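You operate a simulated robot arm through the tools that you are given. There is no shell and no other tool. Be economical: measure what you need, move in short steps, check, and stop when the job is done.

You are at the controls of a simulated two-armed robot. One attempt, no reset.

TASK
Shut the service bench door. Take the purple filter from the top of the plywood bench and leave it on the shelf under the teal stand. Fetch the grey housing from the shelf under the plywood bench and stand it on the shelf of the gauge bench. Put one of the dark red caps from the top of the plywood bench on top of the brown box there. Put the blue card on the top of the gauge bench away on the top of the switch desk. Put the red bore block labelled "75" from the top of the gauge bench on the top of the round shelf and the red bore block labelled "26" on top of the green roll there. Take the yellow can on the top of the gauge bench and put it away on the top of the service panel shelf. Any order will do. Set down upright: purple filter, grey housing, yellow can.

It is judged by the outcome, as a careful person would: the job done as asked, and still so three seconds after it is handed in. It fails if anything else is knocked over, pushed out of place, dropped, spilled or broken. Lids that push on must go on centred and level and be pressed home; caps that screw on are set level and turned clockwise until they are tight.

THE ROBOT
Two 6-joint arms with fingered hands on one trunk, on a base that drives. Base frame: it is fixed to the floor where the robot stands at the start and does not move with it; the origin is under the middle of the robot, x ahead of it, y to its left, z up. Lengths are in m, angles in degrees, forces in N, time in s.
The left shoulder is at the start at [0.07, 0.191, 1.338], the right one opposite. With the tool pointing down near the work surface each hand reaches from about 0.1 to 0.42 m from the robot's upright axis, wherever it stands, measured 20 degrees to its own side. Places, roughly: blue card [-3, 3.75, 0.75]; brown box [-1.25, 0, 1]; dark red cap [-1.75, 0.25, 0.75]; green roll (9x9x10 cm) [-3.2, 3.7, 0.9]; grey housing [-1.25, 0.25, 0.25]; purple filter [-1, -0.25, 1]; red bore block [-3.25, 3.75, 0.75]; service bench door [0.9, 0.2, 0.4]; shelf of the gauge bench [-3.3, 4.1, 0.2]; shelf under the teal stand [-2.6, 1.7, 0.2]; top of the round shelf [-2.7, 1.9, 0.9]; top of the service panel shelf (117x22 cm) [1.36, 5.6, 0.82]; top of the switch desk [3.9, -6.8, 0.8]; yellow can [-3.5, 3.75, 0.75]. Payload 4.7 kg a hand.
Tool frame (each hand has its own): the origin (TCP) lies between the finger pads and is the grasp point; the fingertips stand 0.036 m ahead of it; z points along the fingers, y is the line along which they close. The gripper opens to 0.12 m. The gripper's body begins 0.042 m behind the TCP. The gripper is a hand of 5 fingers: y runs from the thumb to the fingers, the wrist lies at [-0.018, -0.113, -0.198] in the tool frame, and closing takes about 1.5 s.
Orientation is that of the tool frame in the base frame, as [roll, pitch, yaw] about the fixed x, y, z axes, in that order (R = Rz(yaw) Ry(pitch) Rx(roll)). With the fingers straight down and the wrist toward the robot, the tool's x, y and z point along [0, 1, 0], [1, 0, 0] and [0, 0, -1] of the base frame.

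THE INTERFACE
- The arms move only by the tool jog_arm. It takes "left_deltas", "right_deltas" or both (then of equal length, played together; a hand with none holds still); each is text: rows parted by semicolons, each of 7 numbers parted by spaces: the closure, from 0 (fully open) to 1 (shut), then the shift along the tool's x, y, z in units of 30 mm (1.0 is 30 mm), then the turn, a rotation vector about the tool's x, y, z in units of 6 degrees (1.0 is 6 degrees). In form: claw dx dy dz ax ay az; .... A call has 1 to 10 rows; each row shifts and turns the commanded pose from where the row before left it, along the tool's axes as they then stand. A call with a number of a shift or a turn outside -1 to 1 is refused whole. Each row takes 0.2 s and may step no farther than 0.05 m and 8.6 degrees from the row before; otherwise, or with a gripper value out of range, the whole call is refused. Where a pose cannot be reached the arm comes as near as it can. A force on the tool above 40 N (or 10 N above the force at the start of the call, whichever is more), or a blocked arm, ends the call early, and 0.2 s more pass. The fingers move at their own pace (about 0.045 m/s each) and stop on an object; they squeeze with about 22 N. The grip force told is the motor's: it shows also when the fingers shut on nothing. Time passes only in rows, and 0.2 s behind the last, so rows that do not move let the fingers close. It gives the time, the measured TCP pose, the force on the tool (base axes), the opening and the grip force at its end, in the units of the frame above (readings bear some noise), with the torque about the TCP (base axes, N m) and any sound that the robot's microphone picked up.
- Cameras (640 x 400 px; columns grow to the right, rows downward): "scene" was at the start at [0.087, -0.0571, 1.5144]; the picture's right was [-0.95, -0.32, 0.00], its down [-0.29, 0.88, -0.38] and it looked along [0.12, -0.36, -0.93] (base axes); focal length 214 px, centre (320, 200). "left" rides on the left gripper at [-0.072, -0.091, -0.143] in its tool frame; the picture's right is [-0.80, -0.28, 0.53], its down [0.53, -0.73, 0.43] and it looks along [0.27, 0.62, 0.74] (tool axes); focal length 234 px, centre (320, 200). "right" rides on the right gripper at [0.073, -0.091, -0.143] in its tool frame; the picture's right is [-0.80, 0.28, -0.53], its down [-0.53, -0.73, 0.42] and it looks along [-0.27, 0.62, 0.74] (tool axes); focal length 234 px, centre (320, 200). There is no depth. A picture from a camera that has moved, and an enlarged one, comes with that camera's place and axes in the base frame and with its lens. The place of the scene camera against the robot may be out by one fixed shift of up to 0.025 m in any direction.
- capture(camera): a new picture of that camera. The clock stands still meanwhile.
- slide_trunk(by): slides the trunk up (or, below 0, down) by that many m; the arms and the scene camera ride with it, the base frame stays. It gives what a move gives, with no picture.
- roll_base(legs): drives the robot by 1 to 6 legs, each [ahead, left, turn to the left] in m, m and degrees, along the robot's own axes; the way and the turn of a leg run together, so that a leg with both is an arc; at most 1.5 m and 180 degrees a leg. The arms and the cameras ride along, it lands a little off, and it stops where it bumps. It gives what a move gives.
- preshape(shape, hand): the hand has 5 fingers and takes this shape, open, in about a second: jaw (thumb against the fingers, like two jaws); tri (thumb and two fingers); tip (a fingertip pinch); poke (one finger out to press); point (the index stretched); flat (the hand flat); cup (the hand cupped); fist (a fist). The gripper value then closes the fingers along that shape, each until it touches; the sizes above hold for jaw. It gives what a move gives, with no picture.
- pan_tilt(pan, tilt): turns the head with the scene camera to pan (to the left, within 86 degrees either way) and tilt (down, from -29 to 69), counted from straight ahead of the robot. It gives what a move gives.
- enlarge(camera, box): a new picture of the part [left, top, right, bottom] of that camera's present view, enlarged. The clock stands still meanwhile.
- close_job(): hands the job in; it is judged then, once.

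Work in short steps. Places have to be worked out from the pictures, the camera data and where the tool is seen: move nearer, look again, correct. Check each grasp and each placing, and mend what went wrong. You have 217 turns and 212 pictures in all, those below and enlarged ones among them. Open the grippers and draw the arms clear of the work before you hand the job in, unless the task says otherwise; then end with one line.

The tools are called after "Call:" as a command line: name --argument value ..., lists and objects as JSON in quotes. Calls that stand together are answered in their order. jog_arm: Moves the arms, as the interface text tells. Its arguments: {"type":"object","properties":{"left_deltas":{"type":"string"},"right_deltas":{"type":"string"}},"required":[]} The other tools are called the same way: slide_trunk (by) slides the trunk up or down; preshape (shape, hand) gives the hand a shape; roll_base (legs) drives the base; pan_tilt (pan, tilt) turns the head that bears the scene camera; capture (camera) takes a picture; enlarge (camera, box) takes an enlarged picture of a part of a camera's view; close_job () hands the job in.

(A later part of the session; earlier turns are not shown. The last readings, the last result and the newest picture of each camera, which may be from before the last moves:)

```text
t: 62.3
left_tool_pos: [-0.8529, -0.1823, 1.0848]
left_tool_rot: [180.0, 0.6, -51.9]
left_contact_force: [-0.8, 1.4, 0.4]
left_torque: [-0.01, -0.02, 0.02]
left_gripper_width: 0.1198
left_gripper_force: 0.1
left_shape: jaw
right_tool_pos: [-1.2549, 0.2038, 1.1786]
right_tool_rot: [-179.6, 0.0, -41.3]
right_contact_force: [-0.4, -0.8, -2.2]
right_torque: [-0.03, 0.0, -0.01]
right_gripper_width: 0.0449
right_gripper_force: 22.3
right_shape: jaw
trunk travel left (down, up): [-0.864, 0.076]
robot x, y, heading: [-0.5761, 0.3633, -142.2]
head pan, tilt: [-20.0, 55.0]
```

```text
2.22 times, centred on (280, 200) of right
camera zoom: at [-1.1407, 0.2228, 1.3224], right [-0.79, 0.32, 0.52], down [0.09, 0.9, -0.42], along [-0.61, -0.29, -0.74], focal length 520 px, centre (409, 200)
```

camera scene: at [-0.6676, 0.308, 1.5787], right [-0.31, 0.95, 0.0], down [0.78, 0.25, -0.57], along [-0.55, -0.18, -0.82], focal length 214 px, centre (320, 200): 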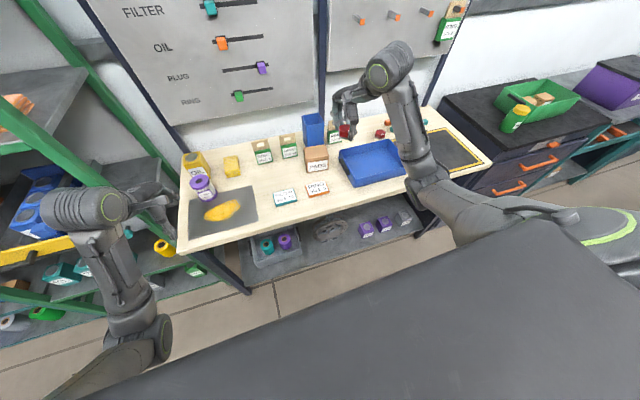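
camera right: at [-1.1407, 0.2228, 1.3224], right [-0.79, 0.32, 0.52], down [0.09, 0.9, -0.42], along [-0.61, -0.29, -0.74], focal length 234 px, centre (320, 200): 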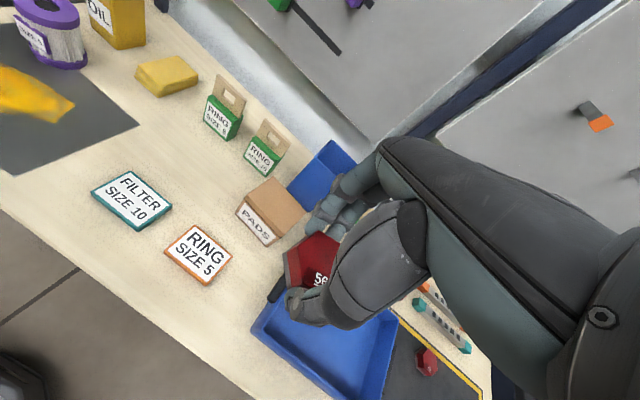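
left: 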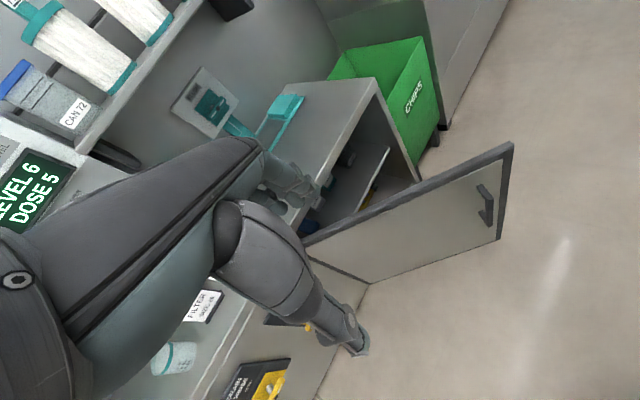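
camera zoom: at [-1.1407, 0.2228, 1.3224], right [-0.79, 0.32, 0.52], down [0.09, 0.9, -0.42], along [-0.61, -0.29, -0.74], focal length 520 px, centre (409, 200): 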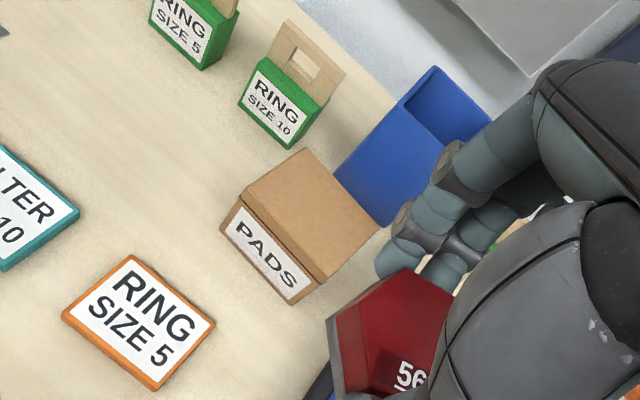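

The bin seems 8–10 cm behind the box centre, enough room. I move the hand most of the way and look again for better triangulation.

Call:
jog_arm --right_deltas "1 0 1 0 0 0 0; 1 0 1 0 0 0 0; 1 0 1 0 0 0 0; 1 -0.5 0.5 0 0 0 0"

Call:
capture --camera "right"

```text
t: 63.3
left_tool_pos: [-0.8528, -0.1811, 1.083]
left_tool_rot: [179.9, 0.6, -51.8]
left_contact_force: [-0.2, -0.7, -0.1]
left_torque: [-0.01, -0.02, -0.04]
left_gripper_width: 0.1199
left_gripper_force: 0.1
left_shape: jaw
right_tool_pos: [-1.3378, 0.1334, 1.1788]
right_tool_rot: [-179.5, 0.0, -41.3]
right_contact_force: [-0.3, 0.4, -3.3]
right_torque: [-0.05, 0.03, 0.0]
right_gripper_width: 0.0448
right_gripper_force: 21.5
right_shape: jaw
trunk travel left (down, up): [-0.864, 0.076]
robot x, y, heading: [-0.5729, 0.3621, -141.9]
head pan, tilt: [-20.0, 55.0]
```

```text
183 pictures are left
camera right: at [-1.2234, 0.1532, 1.3223], right [-0.79, 0.32, 0.52], down [0.09, 0.9, -0.42], along [-0.61, -0.29, -0.74], focal length 234 px, centre (320, 200)
```

right: 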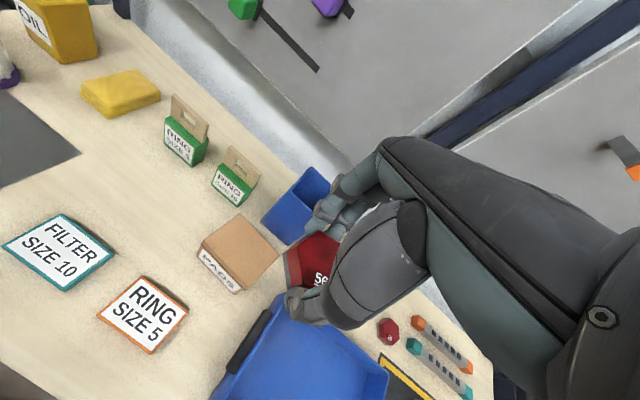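

Now triangulated: box top centre (-1.341, 0.076, 0.954). I move over it and lower to about 3 cm above.

Call:
jog_arm --right_deltas "1 0.6 0.7 0 0 0 0; 1 0.6 0.67 0 0 0 0; 1 0 0 1 0 0 0; 1 0 0 1 0 0 0; 1 0 0 1 0 0 0; 1 0 0 1 0 0 0; 1 0 0 1 0 0 0; 1 0 0 0 0 0 0"

Call:
capture --camera "right"

Call:
enlarge --camera "scene" --box '[240, 80, 400, 180]'

```text
t: 65.1
left_tool_pos: [-0.8529, -0.1816, 1.0847]
left_tool_rot: [179.9, 0.6, -51.9]
left_contact_force: [-0.9, 0.4, 0.5]
left_torque: [-0.05, -0.03, 0.02]
left_gripper_width: 0.1199
left_gripper_force: 0.0
left_shape: jaw
right_tool_pos: [-1.3339, 0.0805, 1.025]
right_tool_rot: [-179.6, 0.1, -41.3]
right_contact_force: [0.8, 0.3, -2.9]
right_torque: [0.01, 0.03, 0.03]
right_gripper_width: 0.0447
right_gripper_force: 21.9
right_shape: jaw
trunk travel left (down, up): [-0.864, 0.076]
robot x, y, heading: [-0.577, 0.3671, -142.0]
head pan, tilt: [-20.0, 55.0]
```

```text
182 pictures are left
camera right: at [-1.2199, 0.0993, 1.1683], right [-0.79, 0.32, 0.52], down [0.09, 0.9, -0.42], along [-0.61, -0.29, -0.74], focal length 234 px, centre (320, 200)
```

right: 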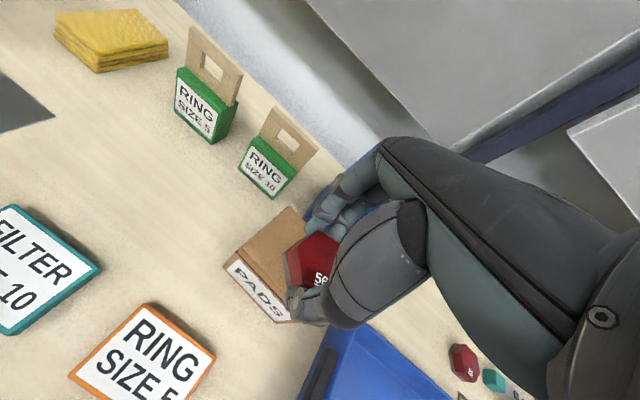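

```text
4.00 times, centred on (320, 130) of scene
camera zoom: at [-0.6669, 0.3071, 1.5787], right [-0.31, 0.95, 0.0], down [0.78, 0.25, -0.57], along [-0.55, -0.18, -0.82], focal length 858 px, centre (320, 480)
```

zoom: 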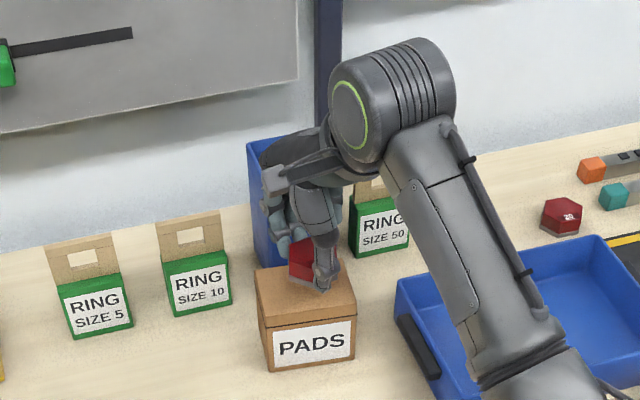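

The cap hangs over the lid with the fingers clear of the bin. I shift 5 mm towards me and lower gently to contact.

Call:
jog_arm --right_deltas "1 0 -0.15 0.4 0 0 0; 1 0 0 0.3 0 0 0; 1 0 0 0.2 0 0 0; 1 0 0 0.1 0 0 0; 1 0 0 0 0 0 0"

```text
t: 66.3
left_tool_pos: [-0.8536, -0.1811, 1.0844]
left_tool_rot: [179.9, 0.6, -51.9]
left_contact_force: [-0.6, -0.4, -0.5]
left_torque: [0.0, -0.01, -0.03]
left_gripper_width: 0.1198
left_gripper_force: 0.1
left_shape: jaw
right_tool_pos: [-1.332, 0.0831, 0.9976]
right_tool_rot: [-179.5, 0.2, -41.3]
right_contact_force: [-0.5, 0.3, -2.4]
right_torque: [-0.07, 0.01, 0.0]
right_gripper_width: 0.0444
right_gripper_force: 21.4
right_shape: jaw
trunk travel left (down, up): [-0.864, 0.076]
robot x, y, heading: [-0.5772, 0.3639, -142.2]
head pan, tilt: [-20.0, 55.0]
```

No contact yet; I lower further in 2 mm steps.

Call:
jog_arm --right_deltas "1 0 0 0.1 0 0 0; 1 0 0 0.08 0 0 0; 1 0 0 0.08 0 0 0; 1 0 0 0.08 0 0 0; 1 0 0 0 0 0 0"

Call:
capture --camera "right"

```text
t: 67.5
left_tool_pos: [-0.8526, -0.1809, 1.085]
left_tool_rot: [179.8, 0.6, -51.9]
left_contact_force: [-0.4, -0.6, -0.8]
left_torque: [0.0, -0.01, -0.01]
left_gripper_width: 0.1199
left_gripper_force: 0.0
left_shape: jaw
right_tool_pos: [-1.3322, 0.0827, 0.9888]
right_tool_rot: [-179.7, 0.0, -41.3]
right_contact_force: [2.1, 1.3, 4.7]
right_torque: [-0.03, 0.04, 0.0]
right_gripper_width: 0.0453
right_gripper_force: 22.1
right_shape: jaw
trunk travel left (down, up): [-0.864, 0.076]
robot x, y, heading: [-0.5764, 0.3586, -142.2]
head pan, tilt: [-20.0, 55.0]
```

```text
180 pictures are left
camera right: at [-1.2165, 0.1031, 1.1312], right [-0.79, 0.32, 0.53], down [0.09, 0.9, -0.42], along [-0.61, -0.29, -0.74], focal length 234 px, centre (320, 200)
```

right: 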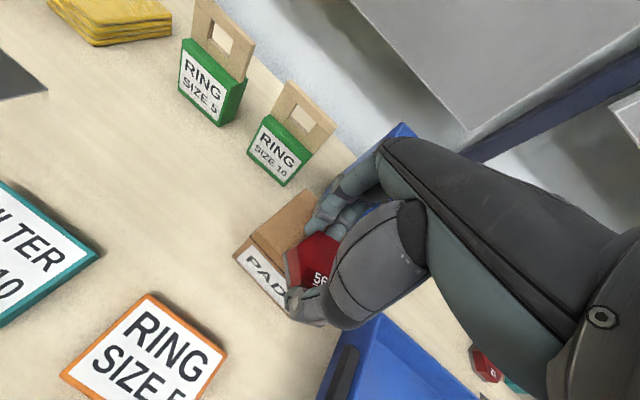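

The cap rests on the lid, about centred. I open the fingers only partly, to stay off the bin, and rise.

Call:
jog_arm --right_deltas "0.5 0 0 0 0 0 0; 0.5 0 0 0 0 0 0; 0.5 0 0 0 0 0 0; 0.45 0 0 -0.5 0 0 0; 0.45 0 0 -1 0 0 0; 0.45 0 0 -1 0 0 0; 0.45 0 0 -1 0 0 0; 0.45 0 0 -1 0 0 0; 0.45 0 0 -1 0 0 0"

Call:
capture --camera "right"

```text
t: 69.5
left_tool_pos: [-0.8534, -0.1816, 1.0834]
left_tool_rot: [179.8, 0.5, -52.0]
left_contact_force: [0.7, 0.0, 0.1]
left_torque: [-0.01, 0.02, 0.0]
left_gripper_width: 0.1198
left_gripper_force: 0.0
left_shape: jaw
right_tool_pos: [-1.3336, 0.0816, 1.1524]
right_tool_rot: [-179.6, 0.0, -41.3]
right_contact_force: [-0.7, -0.2, -0.2]
right_torque: [-0.02, -0.03, 0.04]
right_gripper_width: 0.0655
right_gripper_force: 0.0
right_shape: jaw
trunk travel left (down, up): [-0.864, 0.076]
robot x, y, heading: [-0.5768, 0.3639, -142.0]
head pan, tilt: [-20.0, 55.0]
```

```text
179 pictures are left
camera right: at [-1.2197, 0.1018, 1.2949], right [-0.79, 0.32, 0.52], down [0.09, 0.9, -0.42], along [-0.61, -0.29, -0.74], focal length 234 px, centre (320, 200)
```

right: 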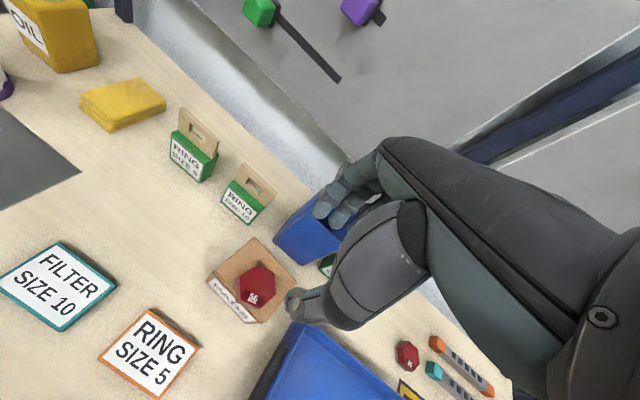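

The cap sits centred on the brown box. Next the purple filter at about (-1.007,-0.285): I bring the left hand nearer and look through its camera.

Call:
jog_arm --left_deltas "0 0 1 0 0 0 0; 0 0 1 0 0 0 0; 0 0 1 0 0 0 0" --right_deltas "0.45 0 0 -1 0 0 0; 0.45 0 -1 -1 0 0 0; 0.45 0 -1 0 0 0 0"

Call:
capture --camera "left"

```text
t: 70.3
left_tool_pos: [-0.9238, -0.2366, 1.0858]
left_tool_rot: [179.8, 0.6, -51.9]
left_contact_force: [0.8, 0.3, -0.2]
left_torque: [0.0, -0.02, 0.01]
left_gripper_width: 0.1197
left_gripper_force: 0.1
left_shape: jaw
right_tool_pos: [-1.2947, 0.1283, 1.2155]
right_tool_rot: [-179.6, 0.1, -41.3]
right_contact_force: [0.2, -0.2, 0.8]
right_torque: [-0.03, 0.01, 0.0]
right_gripper_width: 0.0658
right_gripper_force: 0.1
right_shape: jaw
trunk travel left (down, up): [-0.864, 0.076]
robot x, y, heading: [-0.5776, 0.3633, -141.7]
head pan, tilt: [-20.0, 55.0]
```

```text
178 pictures are left
camera left: at [-0.8955, -0.1242, 1.2293], right [-0.28, 0.81, -0.52], down [0.9, 0.04, -0.43], along [-0.33, -0.59, -0.74], focal length 234 px, centre (320, 200)
```

left: 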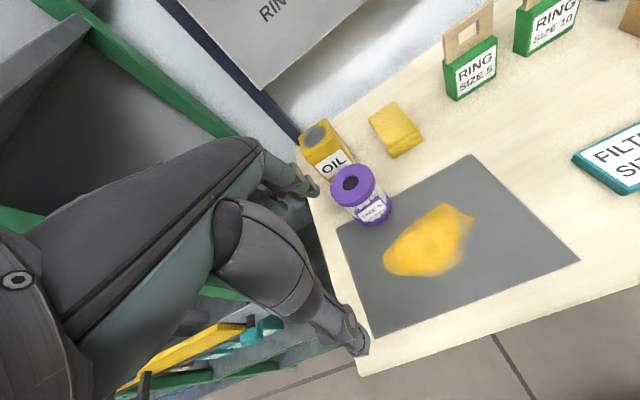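

The filter stands at about (-1.038,-0.288) with its top at 0.965. I move over it.

Call:
jog_arm --left_deltas "0 -0.25 1 0 0 0 0; 0 -0.25 1 0 0 0 0; 0 -0.25 1 0 0 0 0; 0 -0.25 1 0 0 0 0; 0 0 0 0.6 0 0 0; 0 0 0 0 0 0 0"

Call:
capture --camera "left"

```text
t: 71.7
left_tool_pos: [-1.0375, -0.287, 1.0687]
left_tool_rot: [179.8, 0.6, -51.9]
left_contact_force: [-0.2, -0.5, -1.2]
left_torque: [-0.01, 0.0, -0.04]
left_gripper_width: 0.1198
left_gripper_force: 0.0
left_shape: jaw
right_tool_pos: [-1.296, 0.1273, 1.2155]
right_tool_rot: [-179.6, 0.1, -41.3]
right_contact_force: [0.6, 0.3, 0.4]
right_torque: [-0.03, -0.01, 0.01]
right_gripper_width: 0.0657
right_gripper_force: 0.1
right_shape: jaw
trunk travel left (down, up): [-0.864, 0.076]
robot x, y, heading: [-0.5743, 0.3626, -142.3]
head pan, tilt: [-20.0, 55.0]
```

```text
177 pictures are left
camera left: at [-1.009, -0.175, 1.2111], right [-0.28, 0.81, -0.52], down [0.9, 0.04, -0.43], along [-0.33, -0.59, -0.74], focal length 234 px, centre (320, 200)
```

left: 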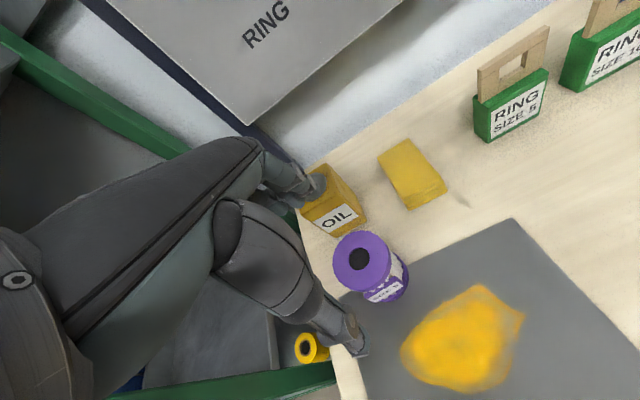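

Filter centre refined to (-1.046,-0.290), top 0.959; the oil can's face is 11 cm beyond, so I narrow the fingers a little, centre, and descend to TCP 0.925.

Call:
jog_arm --left_deltas "0.22 -0.1 0.29 0 0 0 0; 0.22 0 0 0 0 0 0; 0.22 0 0 0.8 0 0 0; 0.22 0 0 1 0 0 0; 0.22 0 0 1 0 0 0; 0.22 0 0 1 0 0 0; 0.22 0 0 0.9 0 0 0; 0.22 0 0 0 0 0 0"

Call:
capture --camera "left"

```text
t: 73.5
left_tool_pos: [-1.0465, -0.2917, 0.9234]
left_tool_rot: [179.9, 0.7, -52.0]
left_contact_force: [-0.2, 0.2, -0.6]
left_torque: [-0.02, 0.01, -0.01]
left_gripper_width: 0.0939
left_gripper_force: 0.1
left_shape: jaw
right_tool_pos: [-1.2959, 0.1279, 1.2152]
right_tool_rot: [-179.6, 0.1, -41.3]
right_contact_force: [0.2, 0.2, 0.2]
right_torque: [0.0, -0.01, -0.04]
right_gripper_width: 0.0657
right_gripper_force: 0.0
right_shape: jaw
trunk travel left (down, up): [-0.864, 0.076]
robot x, y, heading: [-0.5785, 0.3629, -141.6]
head pan, tilt: [-20.0, 55.0]
```

```text
176 pictures are left
camera left: at [-1.018, -0.1787, 1.0669], right [-0.28, 0.81, -0.52], down [0.9, 0.04, -0.43], along [-0.33, -0.59, -0.74], focal length 234 px, centre (320, 200)
```

left: 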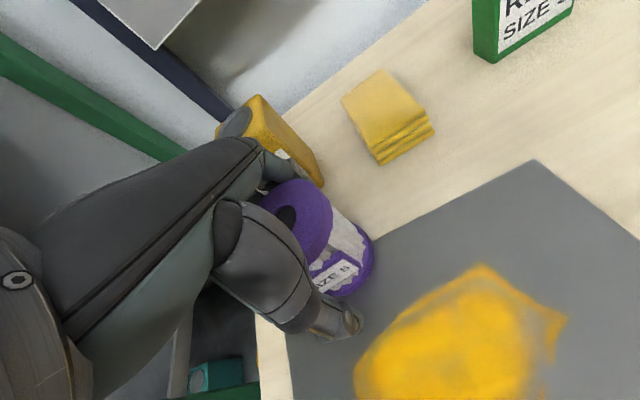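

The hand surrounds the filter with no contact. I close and lift.

Call:
jog_arm --left_deltas "1 0 0 0 0 0 0; 1 0 0 0 0 0 0; 1 0 0 0 0 0 0; 1 0 0 0 0 0 0; 1 0 0 0 0 0 0"

Call:
jog_arm --left_deltas "1 0 0 -0.5 0 0 0; 1 0 0 -1 0 0 0; 1 0 0 -1 0 0 0; 1 0 0 -1 0 0 0; 1 0 0 -1 0 0 0"

Call:
capture --camera "left"

```text
t: 74.7
left_tool_pos: [-1.0452, -0.2907, 0.9249]
left_tool_rot: [179.9, 0.6, -51.9]
left_contact_force: [0.3, 0.2, 0.5]
left_torque: [0.04, -0.02, -0.01]
left_gripper_width: 0.0641
left_gripper_force: 21.9
left_shape: jaw
right_tool_pos: [-1.2956, 0.1265, 1.2159]
right_tool_rot: [-179.5, 0.1, -41.3]
right_contact_force: [-0.1, 1.0, 0.6]
right_torque: [0.03, -0.02, -0.01]
right_gripper_width: 0.0658
right_gripper_force: 0.1
right_shape: jaw
trunk travel left (down, up): [-0.864, 0.076]
robot x, y, heading: [-0.5782, 0.3632, -142.3]
head pan, tilt: [-20.0, 55.0]
```

```text
t: 75.9
left_tool_pos: [-1.0476, -0.2905, 1.0621]
left_tool_rot: [179.9, 0.7, -52.0]
left_contact_force: [0.3, 0.2, -2.6]
left_torque: [-0.02, -0.02, -0.01]
left_gripper_width: 0.0642
left_gripper_force: 22.0
left_shape: jaw
right_tool_pos: [-1.2952, 0.1282, 1.2166]
right_tool_rot: [-179.6, 0.2, -41.3]
right_contact_force: [-0.2, -0.6, 0.4]
right_torque: [-0.02, -0.01, -0.01]
right_gripper_width: 0.0659
right_gripper_force: 0.0
right_shape: jaw
trunk travel left (down, up): [-0.864, 0.076]
robot x, y, heading: [-0.5765, 0.3615, -142.1]
head pan, tilt: [-20.0, 55.0]
```

```text
175 pictures are left
camera left: at [-1.0186, -0.1781, 1.2052], right [-0.28, 0.81, -0.52], down [0.9, 0.04, -0.43], along [-0.33, -0.59, -0.74], focal length 234 px, centre (320, 200)
```

left: 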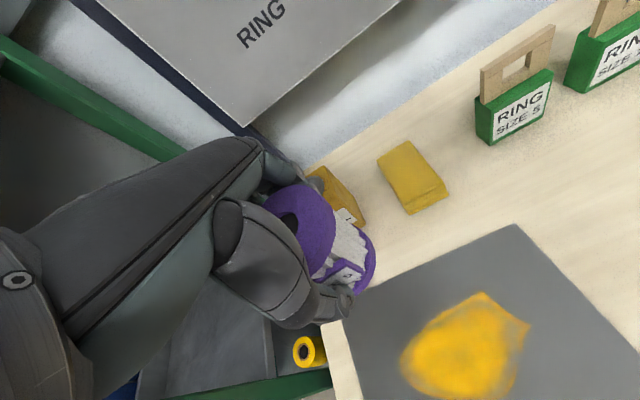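

The filter is held (22 N, 64 mm). I back off, draw both hands in, and then lower the trunk to look at the housing on the lower shelf.

Call:
roll_base --legs '[[-0.35, 0, 0]]'

Call:
jog_arm --left_deltas "1 0 -1 0 0 0 0; 1 0 -1 0 0 0 0; 1 0 -1 0 0 0 0; 1 0 -1 0 0 0 0; 1 0 -1 0 0 0 0; 1 0 -1 0 0 0 0; 1 0 -1 0 0 0 0" --right_deltas "0 0 -0.9 0 0 0 1; 0 -0.4 -0.8 0 0 0 0.8; 0 -0.5 -0.8 0 0 0 0; 0 -0.5 -0.8 0 0 0 0; 0 0 0 0 0 0 0; 0 0 0 0 0 0 0; 0 0 0 0 0 0 0"

Call:
slide_trunk --by -0.4

Call:
capture --camera "scene"

```text
t: 78.2
left_tool_pos: [-0.7672, -0.072, 1.0599]
left_tool_rot: [179.9, 0.6, -52.0]
left_contact_force: [-0.1, 0.2, -3.4]
left_torque: [0.0, 0.0, -0.01]
left_gripper_width: 0.0641
left_gripper_force: 21.8
left_shape: jaw
right_tool_pos: [-1.0169, 0.3475, 1.2139]
right_tool_rot: [-179.5, 0.1, -41.5]
right_contact_force: [0.9, -0.2, -0.2]
right_torque: [0.03, -0.03, -0.02]
right_gripper_width: 0.0656
right_gripper_force: 0.1
right_shape: jaw
trunk travel left (down, up): [-0.864, 0.076]
robot x, y, heading: [-0.299, 0.5803, -142.4]
head pan, tilt: [-20.0, 55.0]
```

```text
t: 79.8
left_tool_pos: [-0.5983, 0.0584, 1.0634]
left_tool_rot: [179.8, 0.7, -52.0]
left_contact_force: [-0.1, 0.2, -3.0]
left_torque: [-0.04, 0.0, 0.02]
left_gripper_width: 0.0638
left_gripper_force: 21.5
left_shape: jaw
right_tool_pos: [-0.9981, 0.4474, 1.1964]
right_tool_rot: [-179.7, 0.0, -52.2]
right_contact_force: [0.1, 0.5, -0.3]
right_torque: [-0.05, 0.02, 0.03]
right_gripper_width: 0.1196
right_gripper_force: 0.1
right_shape: jaw
right hand out of reach, approached as far as the arm can: row 1, 2, 3
trunk travel left (down, up): [-0.864, 0.076]
robot x, y, heading: [-0.2944, 0.5849, -142.4]
head pan, tilt: [-20.0, 55.0]
```

```text
t: 83.7
left_tool_pos: [-0.5997, 0.0567, 0.6611]
left_tool_rot: [179.8, 0.6, -52.1]
left_contact_force: [-0.6, 0.1, -2.2]
left_torque: [0.02, 0.03, 0.02]
left_gripper_width: 0.0642
left_gripper_force: 22.3
left_shape: jaw
right_tool_pos: [-0.9994, 0.4462, 0.7956]
right_tool_rot: [-179.8, -0.1, -52.2]
right_contact_force: [-0.3, 0.4, -0.7]
right_torque: [-0.03, 0.02, 0.0]
right_gripper_width: 0.1196
right_gripper_force: 0.0
right_shape: jaw
trunk travel left (down, up): [-0.464, 0.476]
robot x, y, heading: [-0.2954, 0.5827, -142.0]
head pan, tilt: [-20.0, 55.0]
```

```text
174 pictures are left
camera scene: at [-0.3852, 0.5264, 1.1788], right [-0.31, 0.95, 0.0], down [0.78, 0.25, -0.57], along [-0.55, -0.17, -0.82], focal length 214 px, centre (320, 200)
```

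scene: 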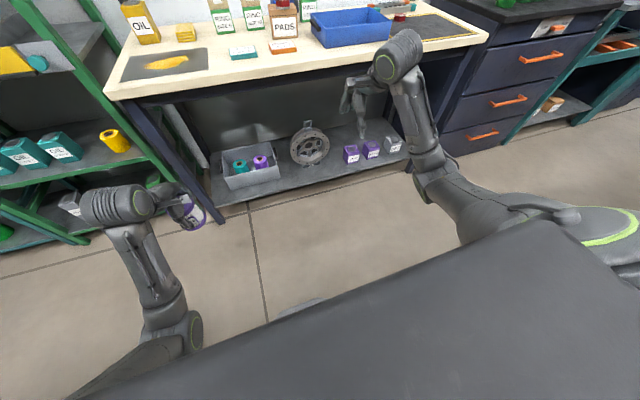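

I zoom on the housing from here.

Call:
enlarge --camera "scene" --box '[210, 90, 410, 215]'

Call:
capture --camera "right"

```text
3.20 times, centred on (310, 152) of scene
camera zoom: at [-0.3852, 0.5264, 1.1788], right [-0.31, 0.95, 0.0], down [0.78, 0.25, -0.57], along [-0.55, -0.17, -0.82], focal length 686 px, centre (352, 352)
```

zoom: 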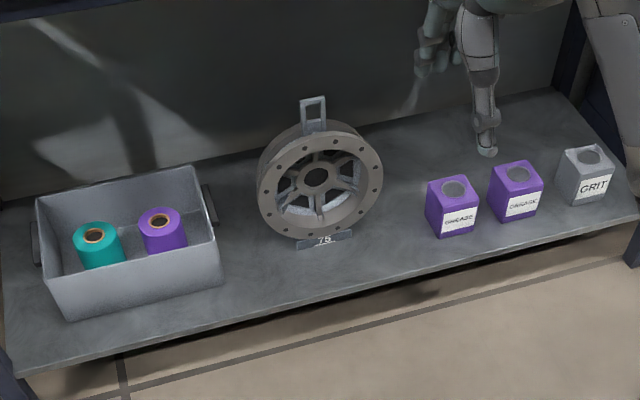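

```text
172 pictures are left
camera right: at [-0.8827, 0.4446, 0.9392], right [-0.72, 0.46, 0.52], down [0.25, 0.87, -0.42], along [-0.65, -0.17, -0.74], focal length 234 px, centre (320, 200)
```

right: 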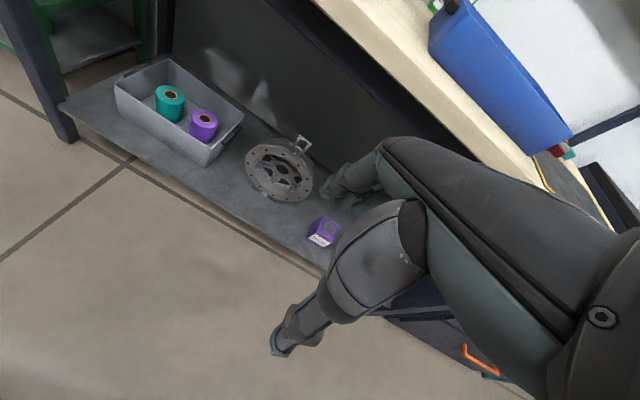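

The housing's lifting loop is at about (-1.334, 0.159, 0.46), roughly 0.24 m inside the bench edge. I raise the left hand with the filter a little relative to the trunk, then lower the trunk so the right arm can go in under the bench top.

Call:
jog_arm --left_deltas "1 0 -0.3 -1 0 0 0; 1 0 -0.3 -1 0 0 0; 1 0 -0.3 -1 0 0 0; 1 0 -0.3 -1 0 0 0; 1 0 -0.3 -1 0 0 0"

Call:
slide_trunk --by -0.33

Call:
capture --camera "right"

Call:
capture --camera "scene"

```text
t: 84.9
left_tool_pos: [-0.591, 0.0188, 0.7036]
left_tool_rot: [179.6, 0.9, -52.2]
left_contact_force: [-1.0, -0.2, -2.7]
left_torque: [-0.02, 0.01, 0.0]
left_gripper_width: 0.0641
left_gripper_force: 21.8
left_shape: jaw
left hand out of reach, approached as far as the arm can: row 1, 2, 3, 4, 5
right_tool_pos: [-0.9984, 0.4466, 0.796]
right_tool_rot: [-179.8, 0.0, -52.2]
right_contact_force: [0.3, 0.5, 0.4]
right_torque: [-0.01, -0.03, -0.04]
right_gripper_width: 0.1197
right_gripper_force: 0.1
right_shape: jaw
trunk travel left (down, up): [-0.464, 0.476]
robot x, y, heading: [-0.2971, 0.5813, -142.1]
head pan, tilt: [-20.0, 55.0]
```

```text
t: 88.1
left_tool_pos: [-0.5907, 0.0187, 0.3736]
left_tool_rot: [179.7, 0.8, -52.2]
left_contact_force: [-0.3, 0.4, -2.5]
left_torque: [-0.01, -0.02, -0.02]
left_gripper_width: 0.0638
left_gripper_force: 21.9
left_shape: jaw
right_tool_pos: [-0.999, 0.4462, 0.466]
right_tool_rot: [-179.7, 0.1, -52.2]
right_contact_force: [-0.3, 0.1, 0.7]
right_torque: [-0.01, -0.03, -0.01]
right_gripper_width: 0.1198
right_gripper_force: 0.0
right_shape: jaw
trunk travel left (down, up): [-0.134, 0.806]
robot x, y, heading: [-0.2971, 0.5799, -142.3]
head pan, tilt: [-20.0, 55.0]
```

```text
171 pictures are left
camera right: at [-0.8827, 0.4446, 0.6092], right [-0.72, 0.46, 0.52], down [0.25, 0.87, -0.42], along [-0.65, -0.17, -0.74], focal length 234 px, centre (320, 200)
```

right: 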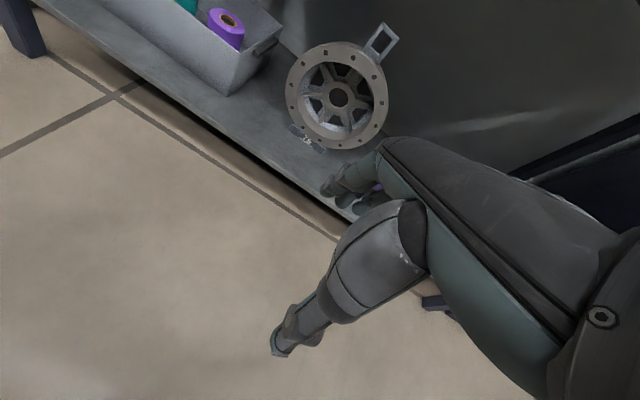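

```text
170 pictures are left
camera scene: at [-0.3852, 0.5264, 0.8488], right [-0.31, 0.95, 0.0], down [0.78, 0.25, -0.57], along [-0.55, -0.17, -0.82], focal length 214 px, centre (320, 200)
```

scene: 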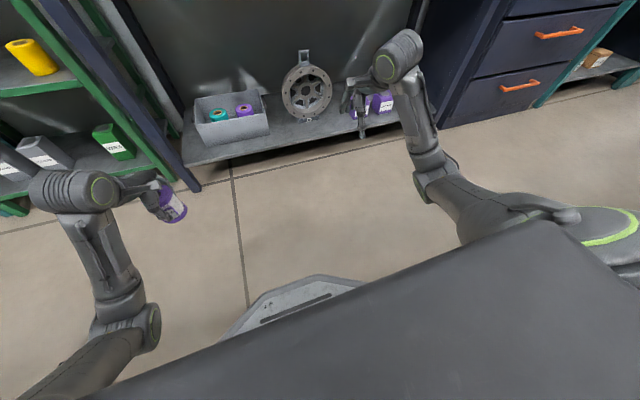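

The loop centre is now triangulated at (-1.344, 0.152, 0.466), about 5 cm wide. I drive 0.2 m ahead with the right hand shifted to the right, to enter beside the loop at the same height.

Call:
jog_arm --right_deltas "0 -0.8 0 -0.25 0 0 0; 0 -0.8 0 -0.25 0 0 0; 0 -0.6 0 0 0 0 0"

Call:
roll_base --legs '[[0.2, 0, 0]]'

Call:
jog_arm --right_deltas "0 0 1 0 0 0 0; 0 0 1 0 0 0 0; 0 0 1 0 0 0 0; 0 0 1 0 0 0 0"

Call:
capture --camera "right"

Call:
capture --camera "scene"

```text
t: 88.9
left_tool_pos: [-0.5909, 0.0183, 0.374]
left_tool_rot: [179.7, 0.8, -52.0]
left_contact_force: [0.3, 0.1, -1.3]
left_torque: [0.02, -0.02, -0.01]
left_gripper_width: 0.064
left_gripper_force: 21.5
left_shape: jaw
right_tool_pos: [-1.0412, 0.4993, 0.4818]
right_tool_rot: [-179.7, 0.1, -52.1]
right_contact_force: [0.4, 0.1, 0.2]
right_torque: [0.06, 0.01, -0.01]
right_gripper_width: 0.1198
right_gripper_force: 0.0
right_shape: jaw
trunk travel left (down, up): [-0.134, 0.806]
robot x, y, heading: [-0.3001, 0.581, -142.6]
head pan, tilt: [-20.0, 55.0]
```

```text
t: 90.5
left_tool_pos: [-0.7459, -0.1015, 0.3735]
left_tool_rot: [179.6, 0.8, -52.1]
left_contact_force: [-0.7, 0.6, -1.8]
left_torque: [-0.02, 0.05, 0.0]
left_gripper_width: 0.0639
left_gripper_force: 22.6
left_shape: jaw
right_tool_pos: [-1.1954, 0.3797, 0.4817]
right_tool_rot: [-179.9, 0.0, -52.2]
right_contact_force: [-0.9, -0.1, 0.7]
right_torque: [-0.02, 0.03, 0.0]
right_gripper_width: 0.1196
right_gripper_force: 0.1
right_shape: jaw
trunk travel left (down, up): [-0.134, 0.806]
robot x, y, heading: [-0.4503, 0.4612, -142.2]
head pan, tilt: [-20.0, 55.0]
```

```text
t: 91.5
left_tool_pos: [-0.7471, -0.1007, 0.3742]
left_tool_rot: [179.7, 0.8, -52.1]
left_contact_force: [1.0, 0.9, -1.6]
left_torque: [0.0, 0.02, 0.02]
left_gripper_width: 0.0641
left_gripper_force: 22.3
left_shape: jaw
right_tool_pos: [-1.2881, 0.3073, 0.485]
right_tool_rot: [-179.7, -0.1, -52.1]
right_contact_force: [-0.3, -1.2, 0.1]
right_torque: [-0.03, -0.01, -0.03]
right_gripper_width: 0.1198
right_gripper_force: 0.0
right_shape: jaw
trunk travel left (down, up): [-0.134, 0.806]
robot x, y, heading: [-0.4536, 0.4602, -142.1]
head pan, tilt: [-20.0, 55.0]
```

```text
169 pictures are left
camera right: at [-1.1709, 0.3055, 0.6276], right [-0.71, 0.46, 0.52], down [0.25, 0.87, -0.42], along [-0.65, -0.17, -0.74], focal length 234 px, centre (320, 200)
```

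right: 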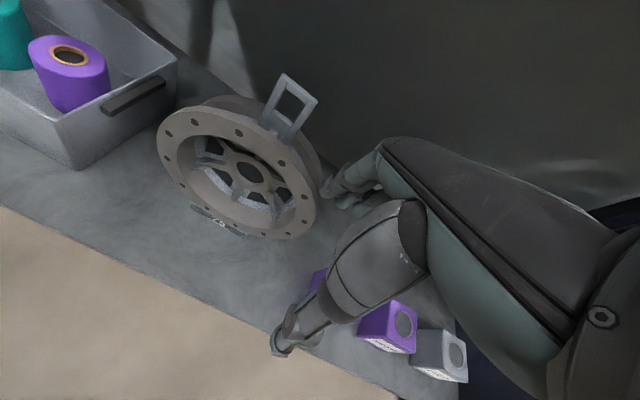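

```text
168 pictures are left
camera scene: at [-0.5404, 0.4063, 0.8487], right [-0.3, 0.95, 0.0], down [0.78, 0.25, -0.57], along [-0.55, -0.17, -0.82], focal length 214 px, centre (320, 200)
```

scene: 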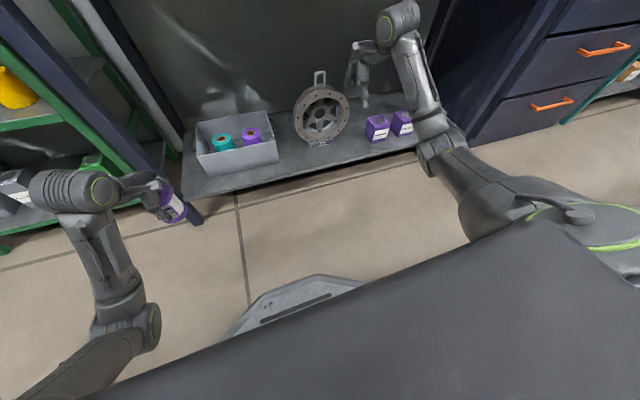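

The loop lies at (-1.341, 0.156), nearly square to the hand. I advance beside it 13 cm at slightly greater height and turn the hand a few degrees, then check before sliding sideways over it.

Call:
jog_arm --right_deltas "0 0 0.9 -0.15 0 0 -0.6; 0 0 0.9 0 0 0 0; 0 0 0.9 0 0 0 0; 0 0 0.9 0 0 0 0; 0 0.3 0.85 0 0 0 0; 0 0 0 0 0 0 0"

Call:
capture --camera "right"

```text
t: 92.9
left_tool_pos: [-0.7456, -0.1022, 0.373]
left_tool_rot: [179.6, 0.8, -52.1]
left_contact_force: [0.0, -0.1, -3.0]
left_torque: [0.0, -0.03, -0.01]
left_gripper_width: 0.0637
left_gripper_force: 22.0
left_shape: jaw
right_tool_pos: [-1.3835, 0.2122, 0.4846]
right_tool_rot: [-179.8, 0.0, -48.6]
right_contact_force: [0.9, -0.5, 1.8]
right_torque: [0.02, 0.0, 0.01]
right_gripper_width: 0.1195
right_gripper_force: 0.1
right_shape: jaw
trunk travel left (down, up): [-0.134, 0.806]
robot x, y, heading: [-0.4509, 0.4642, -142.3]
head pan, tilt: [-20.0, 55.0]
```

```text
167 pictures are left
camera right: at [-1.2678, 0.2176, 0.6275], right [-0.74, 0.42, 0.52], down [0.2, 0.88, -0.42], along [-0.64, -0.21, -0.74], focal length 234 px, centre (320, 200)
```

right: 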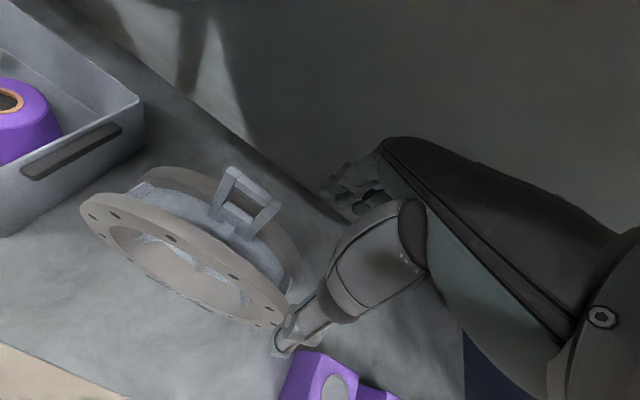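

The loop's top bar is centred at (-1.338, 0.160), spanning z 0.43–0.50, in line with 217 degrees. I narrow the fingers to about 7 cm, raise slightly and slide sideways over the loop.

Call:
jog_arm --right_deltas "0.42 0 -0.1 -0.25 0 0 0.6; 0.42 0 0 0 0 0 0; 0.42 0 0 0 0 0 0; 0.42 0.6 0 0 0 0 0; 0.42 0.6 0 0 0 0 0; 0.42 0.6 0 0 0 0 0; 0.42 0.5 0 0 0 0 0; 0.42 0 0 0 0 0 0"

Call:
capture --camera "right"

Call:
enlarge --camera "scene" --box '[250, 30, 450, 155]'

```text
t: 94.7
left_tool_pos: [-0.7467, -0.1013, 0.3737]
left_tool_rot: [179.6, 0.7, -52.1]
left_contact_force: [0.1, 1.3, -2.5]
left_torque: [0.0, 0.04, -0.02]
left_gripper_width: 0.064
left_gripper_force: 22.4
left_shape: jaw
right_tool_pos: [-1.3411, 0.1588, 0.4938]
right_tool_rot: [-179.9, 0.0, -52.1]
right_contact_force: [-0.1, -0.3, 0.1]
right_torque: [-0.01, -0.01, 0.03]
right_gripper_width: 0.07
right_gripper_force: 0.1
right_shape: jaw
trunk travel left (down, up): [-0.134, 0.806]
robot x, y, heading: [-0.4483, 0.4655, -142.1]
head pan, tilt: [-20.0, 55.0]
```

```text
166 pictures are left
camera right: at [-1.2246, 0.1576, 0.6366], right [-0.72, 0.46, 0.52], down [0.25, 0.87, -0.42], along [-0.65, -0.17, -0.74], focal length 234 px, centre (320, 200)
```

right: 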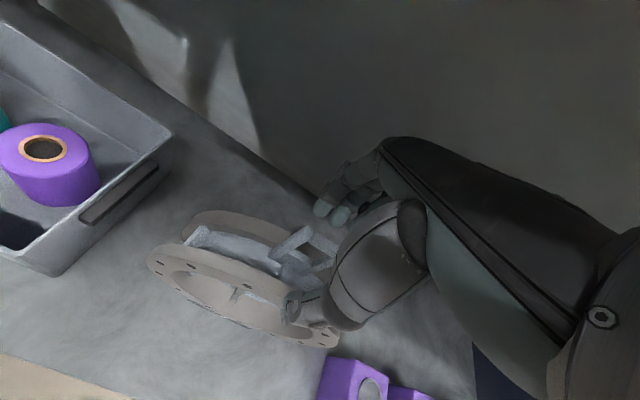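

```text
3.20 times, centred on (350, 92) of scene
camera zoom: at [-0.5404, 0.4061, 0.8487], right [-0.3, 0.95, 0.0], down [0.78, 0.25, -0.57], along [-0.55, -0.17, -0.82], focal length 686 px, centre (224, 544)
```

zoom: 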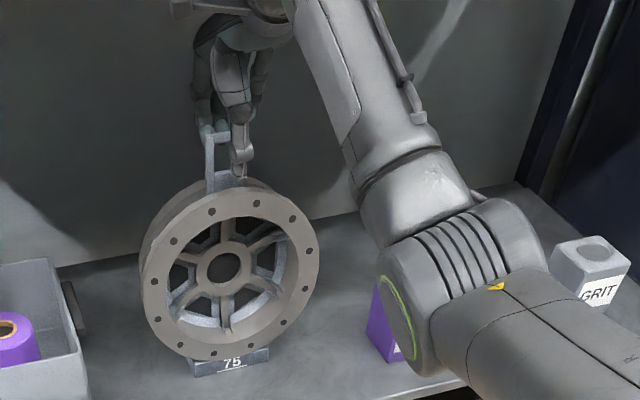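

I zoom in on the loop between the fingers to see the side offset.

Call:
enlarge --camera "right" --box '[230, 170, 390, 350]'

```text
2.22 times, centred on (310, 260) of right
camera zoom: at [-1.2246, 0.1576, 0.6366], right [-0.72, 0.46, 0.52], down [0.25, 0.87, -0.42], along [-0.65, -0.17, -0.74], focal length 520 px, centre (342, 67)
```

zoom: 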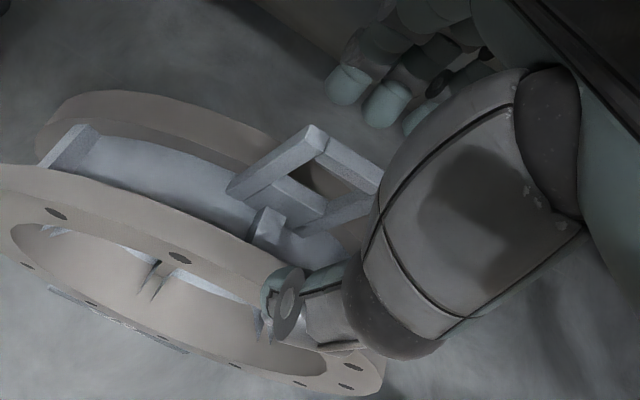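

The loop is between thumb and fingers, about 8 mm left of the hand's centre. I shift 9 mm and close.

Call:
jog_arm --right_deltas "0.42 0.3 0 0 0 0 0; 1 0 0 0 0 0 0; 1 0 0 0 0 0 0; 1 0 0 0 0 0 0; 1 0 0 0 0 0 0; 1 0 0 0 0 0 0; 1 0 0 0 0 0 0"

Call:
capture --camera "right"

```text
t: 96.3
left_tool_pos: [-0.7461, -0.1014, 0.3731]
left_tool_rot: [179.6, 0.7, -52.1]
left_contact_force: [0.0, 0.0, -2.3]
left_torque: [0.01, -0.01, -0.01]
left_gripper_width: 0.0638
left_gripper_force: 22.2
left_shape: jaw
right_tool_pos: [-1.3354, 0.1515, 0.4921]
right_tool_rot: [-179.6, 0.0, -52.2]
right_contact_force: [-2.1, 0.0, 0.0]
right_torque: [-0.13, 0.23, 0.01]
right_gripper_width: 0.0001
right_gripper_force: 21.9
right_shape: jaw
trunk travel left (down, up): [-0.134, 0.806]
robot x, y, heading: [-0.4491, 0.4619, -142.2]
head pan, tilt: [-20.0, 55.0]
```

```text
163 pictures are left
camera right: at [-1.2192, 0.1501, 0.635], right [-0.72, 0.46, 0.52], down [0.25, 0.87, -0.42], along [-0.65, -0.17, -0.74], focal length 234 px, centre (320, 200)
```

right: 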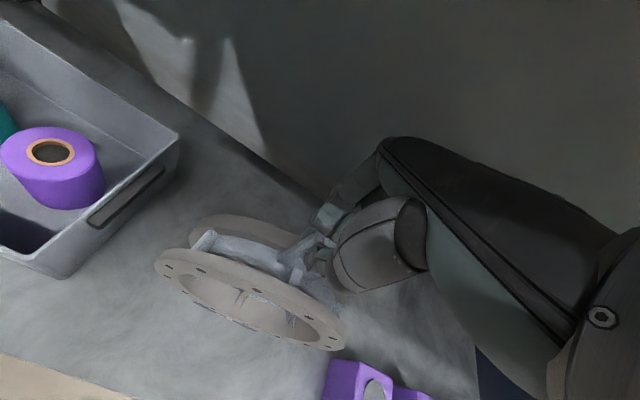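

The fingers read fully shut, perhaps meeting through the loop's opening. I zoom and then try a small lift.

Call:
enlarge --camera "right" --box '[230, 170, 390, 350]'

Call:
enlarge --camera "scene" --box '[280, 40, 400, 115]'

```text
2.22 times, centred on (310, 260) of right
camera zoom: at [-1.2192, 0.1501, 0.635], right [-0.72, 0.46, 0.52], down [0.25, 0.87, -0.42], along [-0.65, -0.17, -0.74], focal length 520 px, centre (342, 67)
```

zoom: 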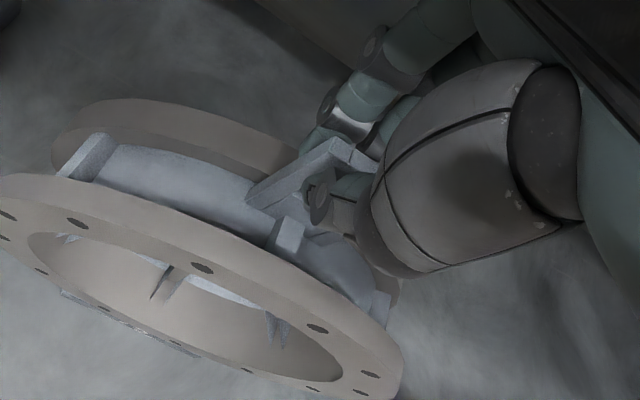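

```text
5.33 times, centred on (340, 78) of scene
camera zoom: at [-0.5408, 0.4061, 0.8486], right [-0.3, 0.95, 0.0], down [0.78, 0.25, -0.57], along [-0.55, -0.17, -0.82], focal length 1144 px, centre (213, 853)
```

zoom: 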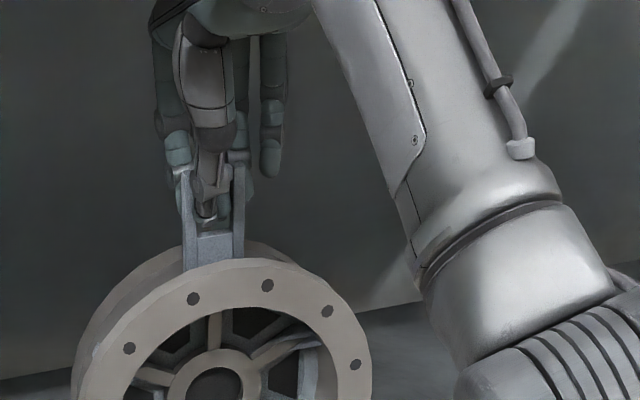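

The thumb has gone through the loop and meets the fingers behind, hooking the top bar. I lift gently 2 cm to test.

Call:
jog_arm --right_deltas "1 0 0 -0.3 0 0 0; 1 0 0 -0.3 0 0 0; 1 0 0 -0.3 0 0 0; 1 0 0 -0.3 0 0 0; 1 0 0 0 0 0 0"

Call:
capture --camera "scene"

```text
t: 97.5
left_tool_pos: [-0.7461, -0.1007, 0.3716]
left_tool_rot: [179.8, 0.7, -52.2]
left_contact_force: [0.8, 0.2, -2.8]
left_torque: [-0.02, -0.04, 0.05]
left_gripper_width: 0.064
left_gripper_force: 22.5
left_shape: jaw
right_tool_pos: [-1.3364, 0.153, 0.5282]
right_tool_rot: [-179.7, -0.2, -52.2]
right_contact_force: [0.2, 0.7, -14.2]
right_torque: [-0.12, 0.1, 0.02]
right_gripper_width: 0.0
right_gripper_force: 21.8
right_shape: jaw
trunk travel left (down, up): [-0.134, 0.806]
robot x, y, heading: [-0.4467, 0.4624, -142.0]
head pan, tilt: [-20.0, 55.0]
```

```text
160 pictures are left
camera scene: at [-0.5418, 0.4057, 0.8484], right [-0.3, 0.95, 0.0], down [0.78, 0.25, -0.57], along [-0.54, -0.17, -0.82], focal length 214 px, centre (320, 200)
```

scene: 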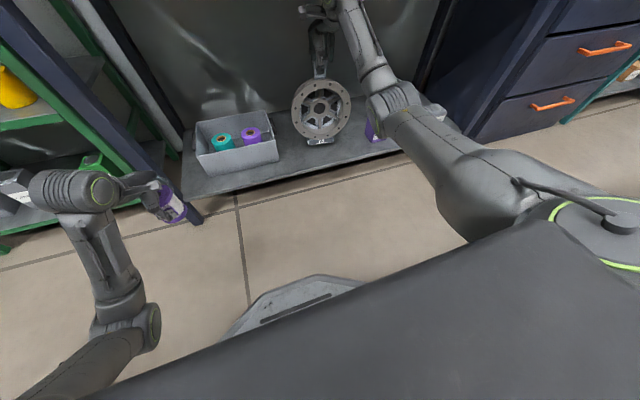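

It lifted: 14 N, about 1.4 kg, hanging free. I back straight out from under the bench.

Call:
roll_base --legs '[[-0.5, 0, 0]]'

Call:
capture --camera "scene"

```text
t: 100.4
left_tool_pos: [-0.3508, 0.2006, 0.3717]
left_tool_rot: [179.8, 0.7, -51.6]
left_contact_force: [-1.0, -0.5, -2.5]
left_torque: [-0.01, 0.03, 0.01]
left_gripper_width: 0.0639
left_gripper_force: 22.4
left_shape: jaw
right_tool_pos: [-0.9428, 0.4489, 0.5258]
right_tool_rot: [-179.5, -0.1, -51.6]
right_contact_force: [0.0, 0.4, -14.6]
right_torque: [-0.12, 0.22, -0.02]
right_gripper_width: 0.0
right_gripper_force: 22.3
right_shape: jaw
trunk travel left (down, up): [-0.134, 0.806]
robot x, y, heading: [-0.0615, 0.7639, -141.6]
head pan, tilt: [-20.0, 55.0]
```

```text
159 pictures are left
camera scene: at [-0.1507, 0.7101, 0.8485], right [-0.31, 0.95, 0.0], down [0.78, 0.26, -0.57], along [-0.54, -0.18, -0.82], focal length 214 px, centre (320, 200)
```

scene: 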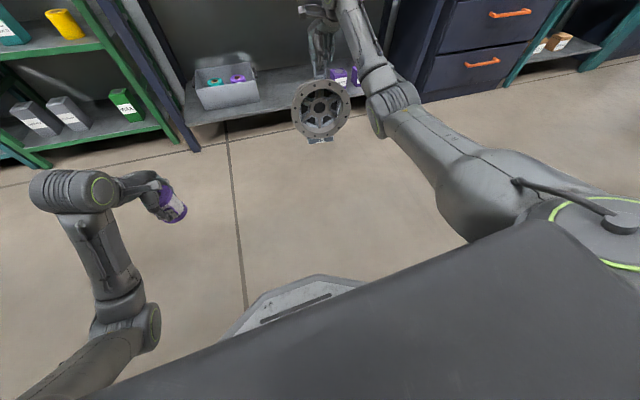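

The housing hangs steady. I raise the trunk and drive right along the wall towards the teal stand.

Call:
slide_trunk --by 0.4

Call:
roll_base --legs '[[0, -1.0, 0], [0, -0.6, 0]]'

Call:
pan_tilt --pan -25 --tilt 40

Call:
capture --camera "scene"

```text
t: 104.2
left_tool_pos: [-0.3521, 0.2002, 0.7722]
left_tool_rot: [179.8, 0.7, -51.7]
left_contact_force: [0.9, -0.7, -2.3]
left_torque: [-0.02, -0.02, 0.03]
left_gripper_width: 0.0637
left_gripper_force: 21.9
left_shape: jaw
right_tool_pos: [-0.9443, 0.4493, 0.9273]
right_tool_rot: [-179.6, 0.0, -51.5]
right_contact_force: [0.7, -0.8, -14.3]
right_torque: [-0.12, 0.2, 0.02]
right_gripper_width: 0.0002
right_gripper_force: 22.2
right_shape: jaw
trunk travel left (down, up): [-0.534, 0.406]
robot x, y, heading: [-0.0616, 0.7676, -141.9]
head pan, tilt: [-20.0, 55.0]
```

```text
t: 112.4
left_tool_pos: [-1.3448, 1.4517, 0.7719]
left_tool_rot: [179.8, 0.6, -51.0]
left_contact_force: [-0.3, 0.6, -2.2]
left_torque: [-0.02, 0.0, 0.02]
left_gripper_width: 0.0638
left_gripper_force: 22.2
left_shape: jaw
right_tool_pos: [-1.939, 1.6937, 0.9275]
right_tool_rot: [-179.6, 0.0, -51.0]
right_contact_force: [-0.5, -0.7, -13.7]
right_torque: [-0.19, 0.14, -0.02]
right_gripper_width: 0.0001
right_gripper_force: 22.2
right_shape: jaw
trunk travel left (down, up): [-0.534, 0.406]
robot x, y, heading: [-1.0614, 2.0195, -141.2]
head pan, tilt: [-20.0, 55.0]
```

```text
t: 113.2
left_tool_pos: [-1.3437, 1.4515, 0.7724]
left_tool_rot: [179.6, 0.8, -50.9]
left_contact_force: [-0.3, 0.0, -2.1]
left_torque: [0.02, 0.02, 0.01]
left_gripper_width: 0.0638
left_gripper_force: 22.0
left_shape: jaw
right_tool_pos: [-1.9387, 1.692, 0.9265]
right_tool_rot: [-179.6, -0.1, -51.0]
right_contact_force: [-0.3, 0.1, -14.4]
right_torque: [-0.09, 0.2, 0.03]
right_gripper_width: 0.0
right_gripper_force: 21.8
right_shape: jaw
trunk travel left (down, up): [-0.534, 0.406]
robot x, y, heading: [-1.0572, 2.0186, -141.1]
head pan, tilt: [-25.0, 40.0]
```

```text
158 pictures are left
camera scene: at [-1.1646, 1.9653, 1.269], right [-0.24, 0.97, 0.0], down [0.63, 0.16, -0.76], along [-0.74, -0.18, -0.65], focal length 214 px, centre (320, 200)
```

scene: 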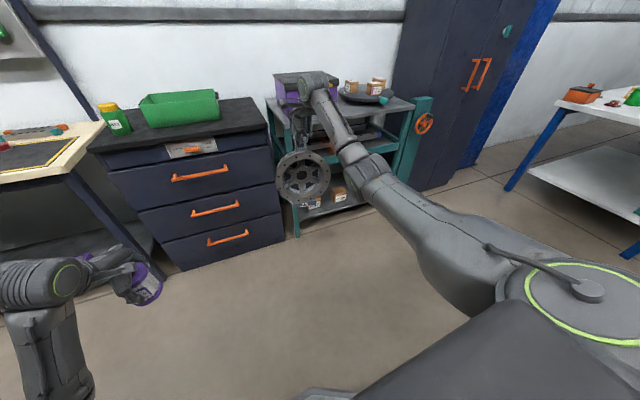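

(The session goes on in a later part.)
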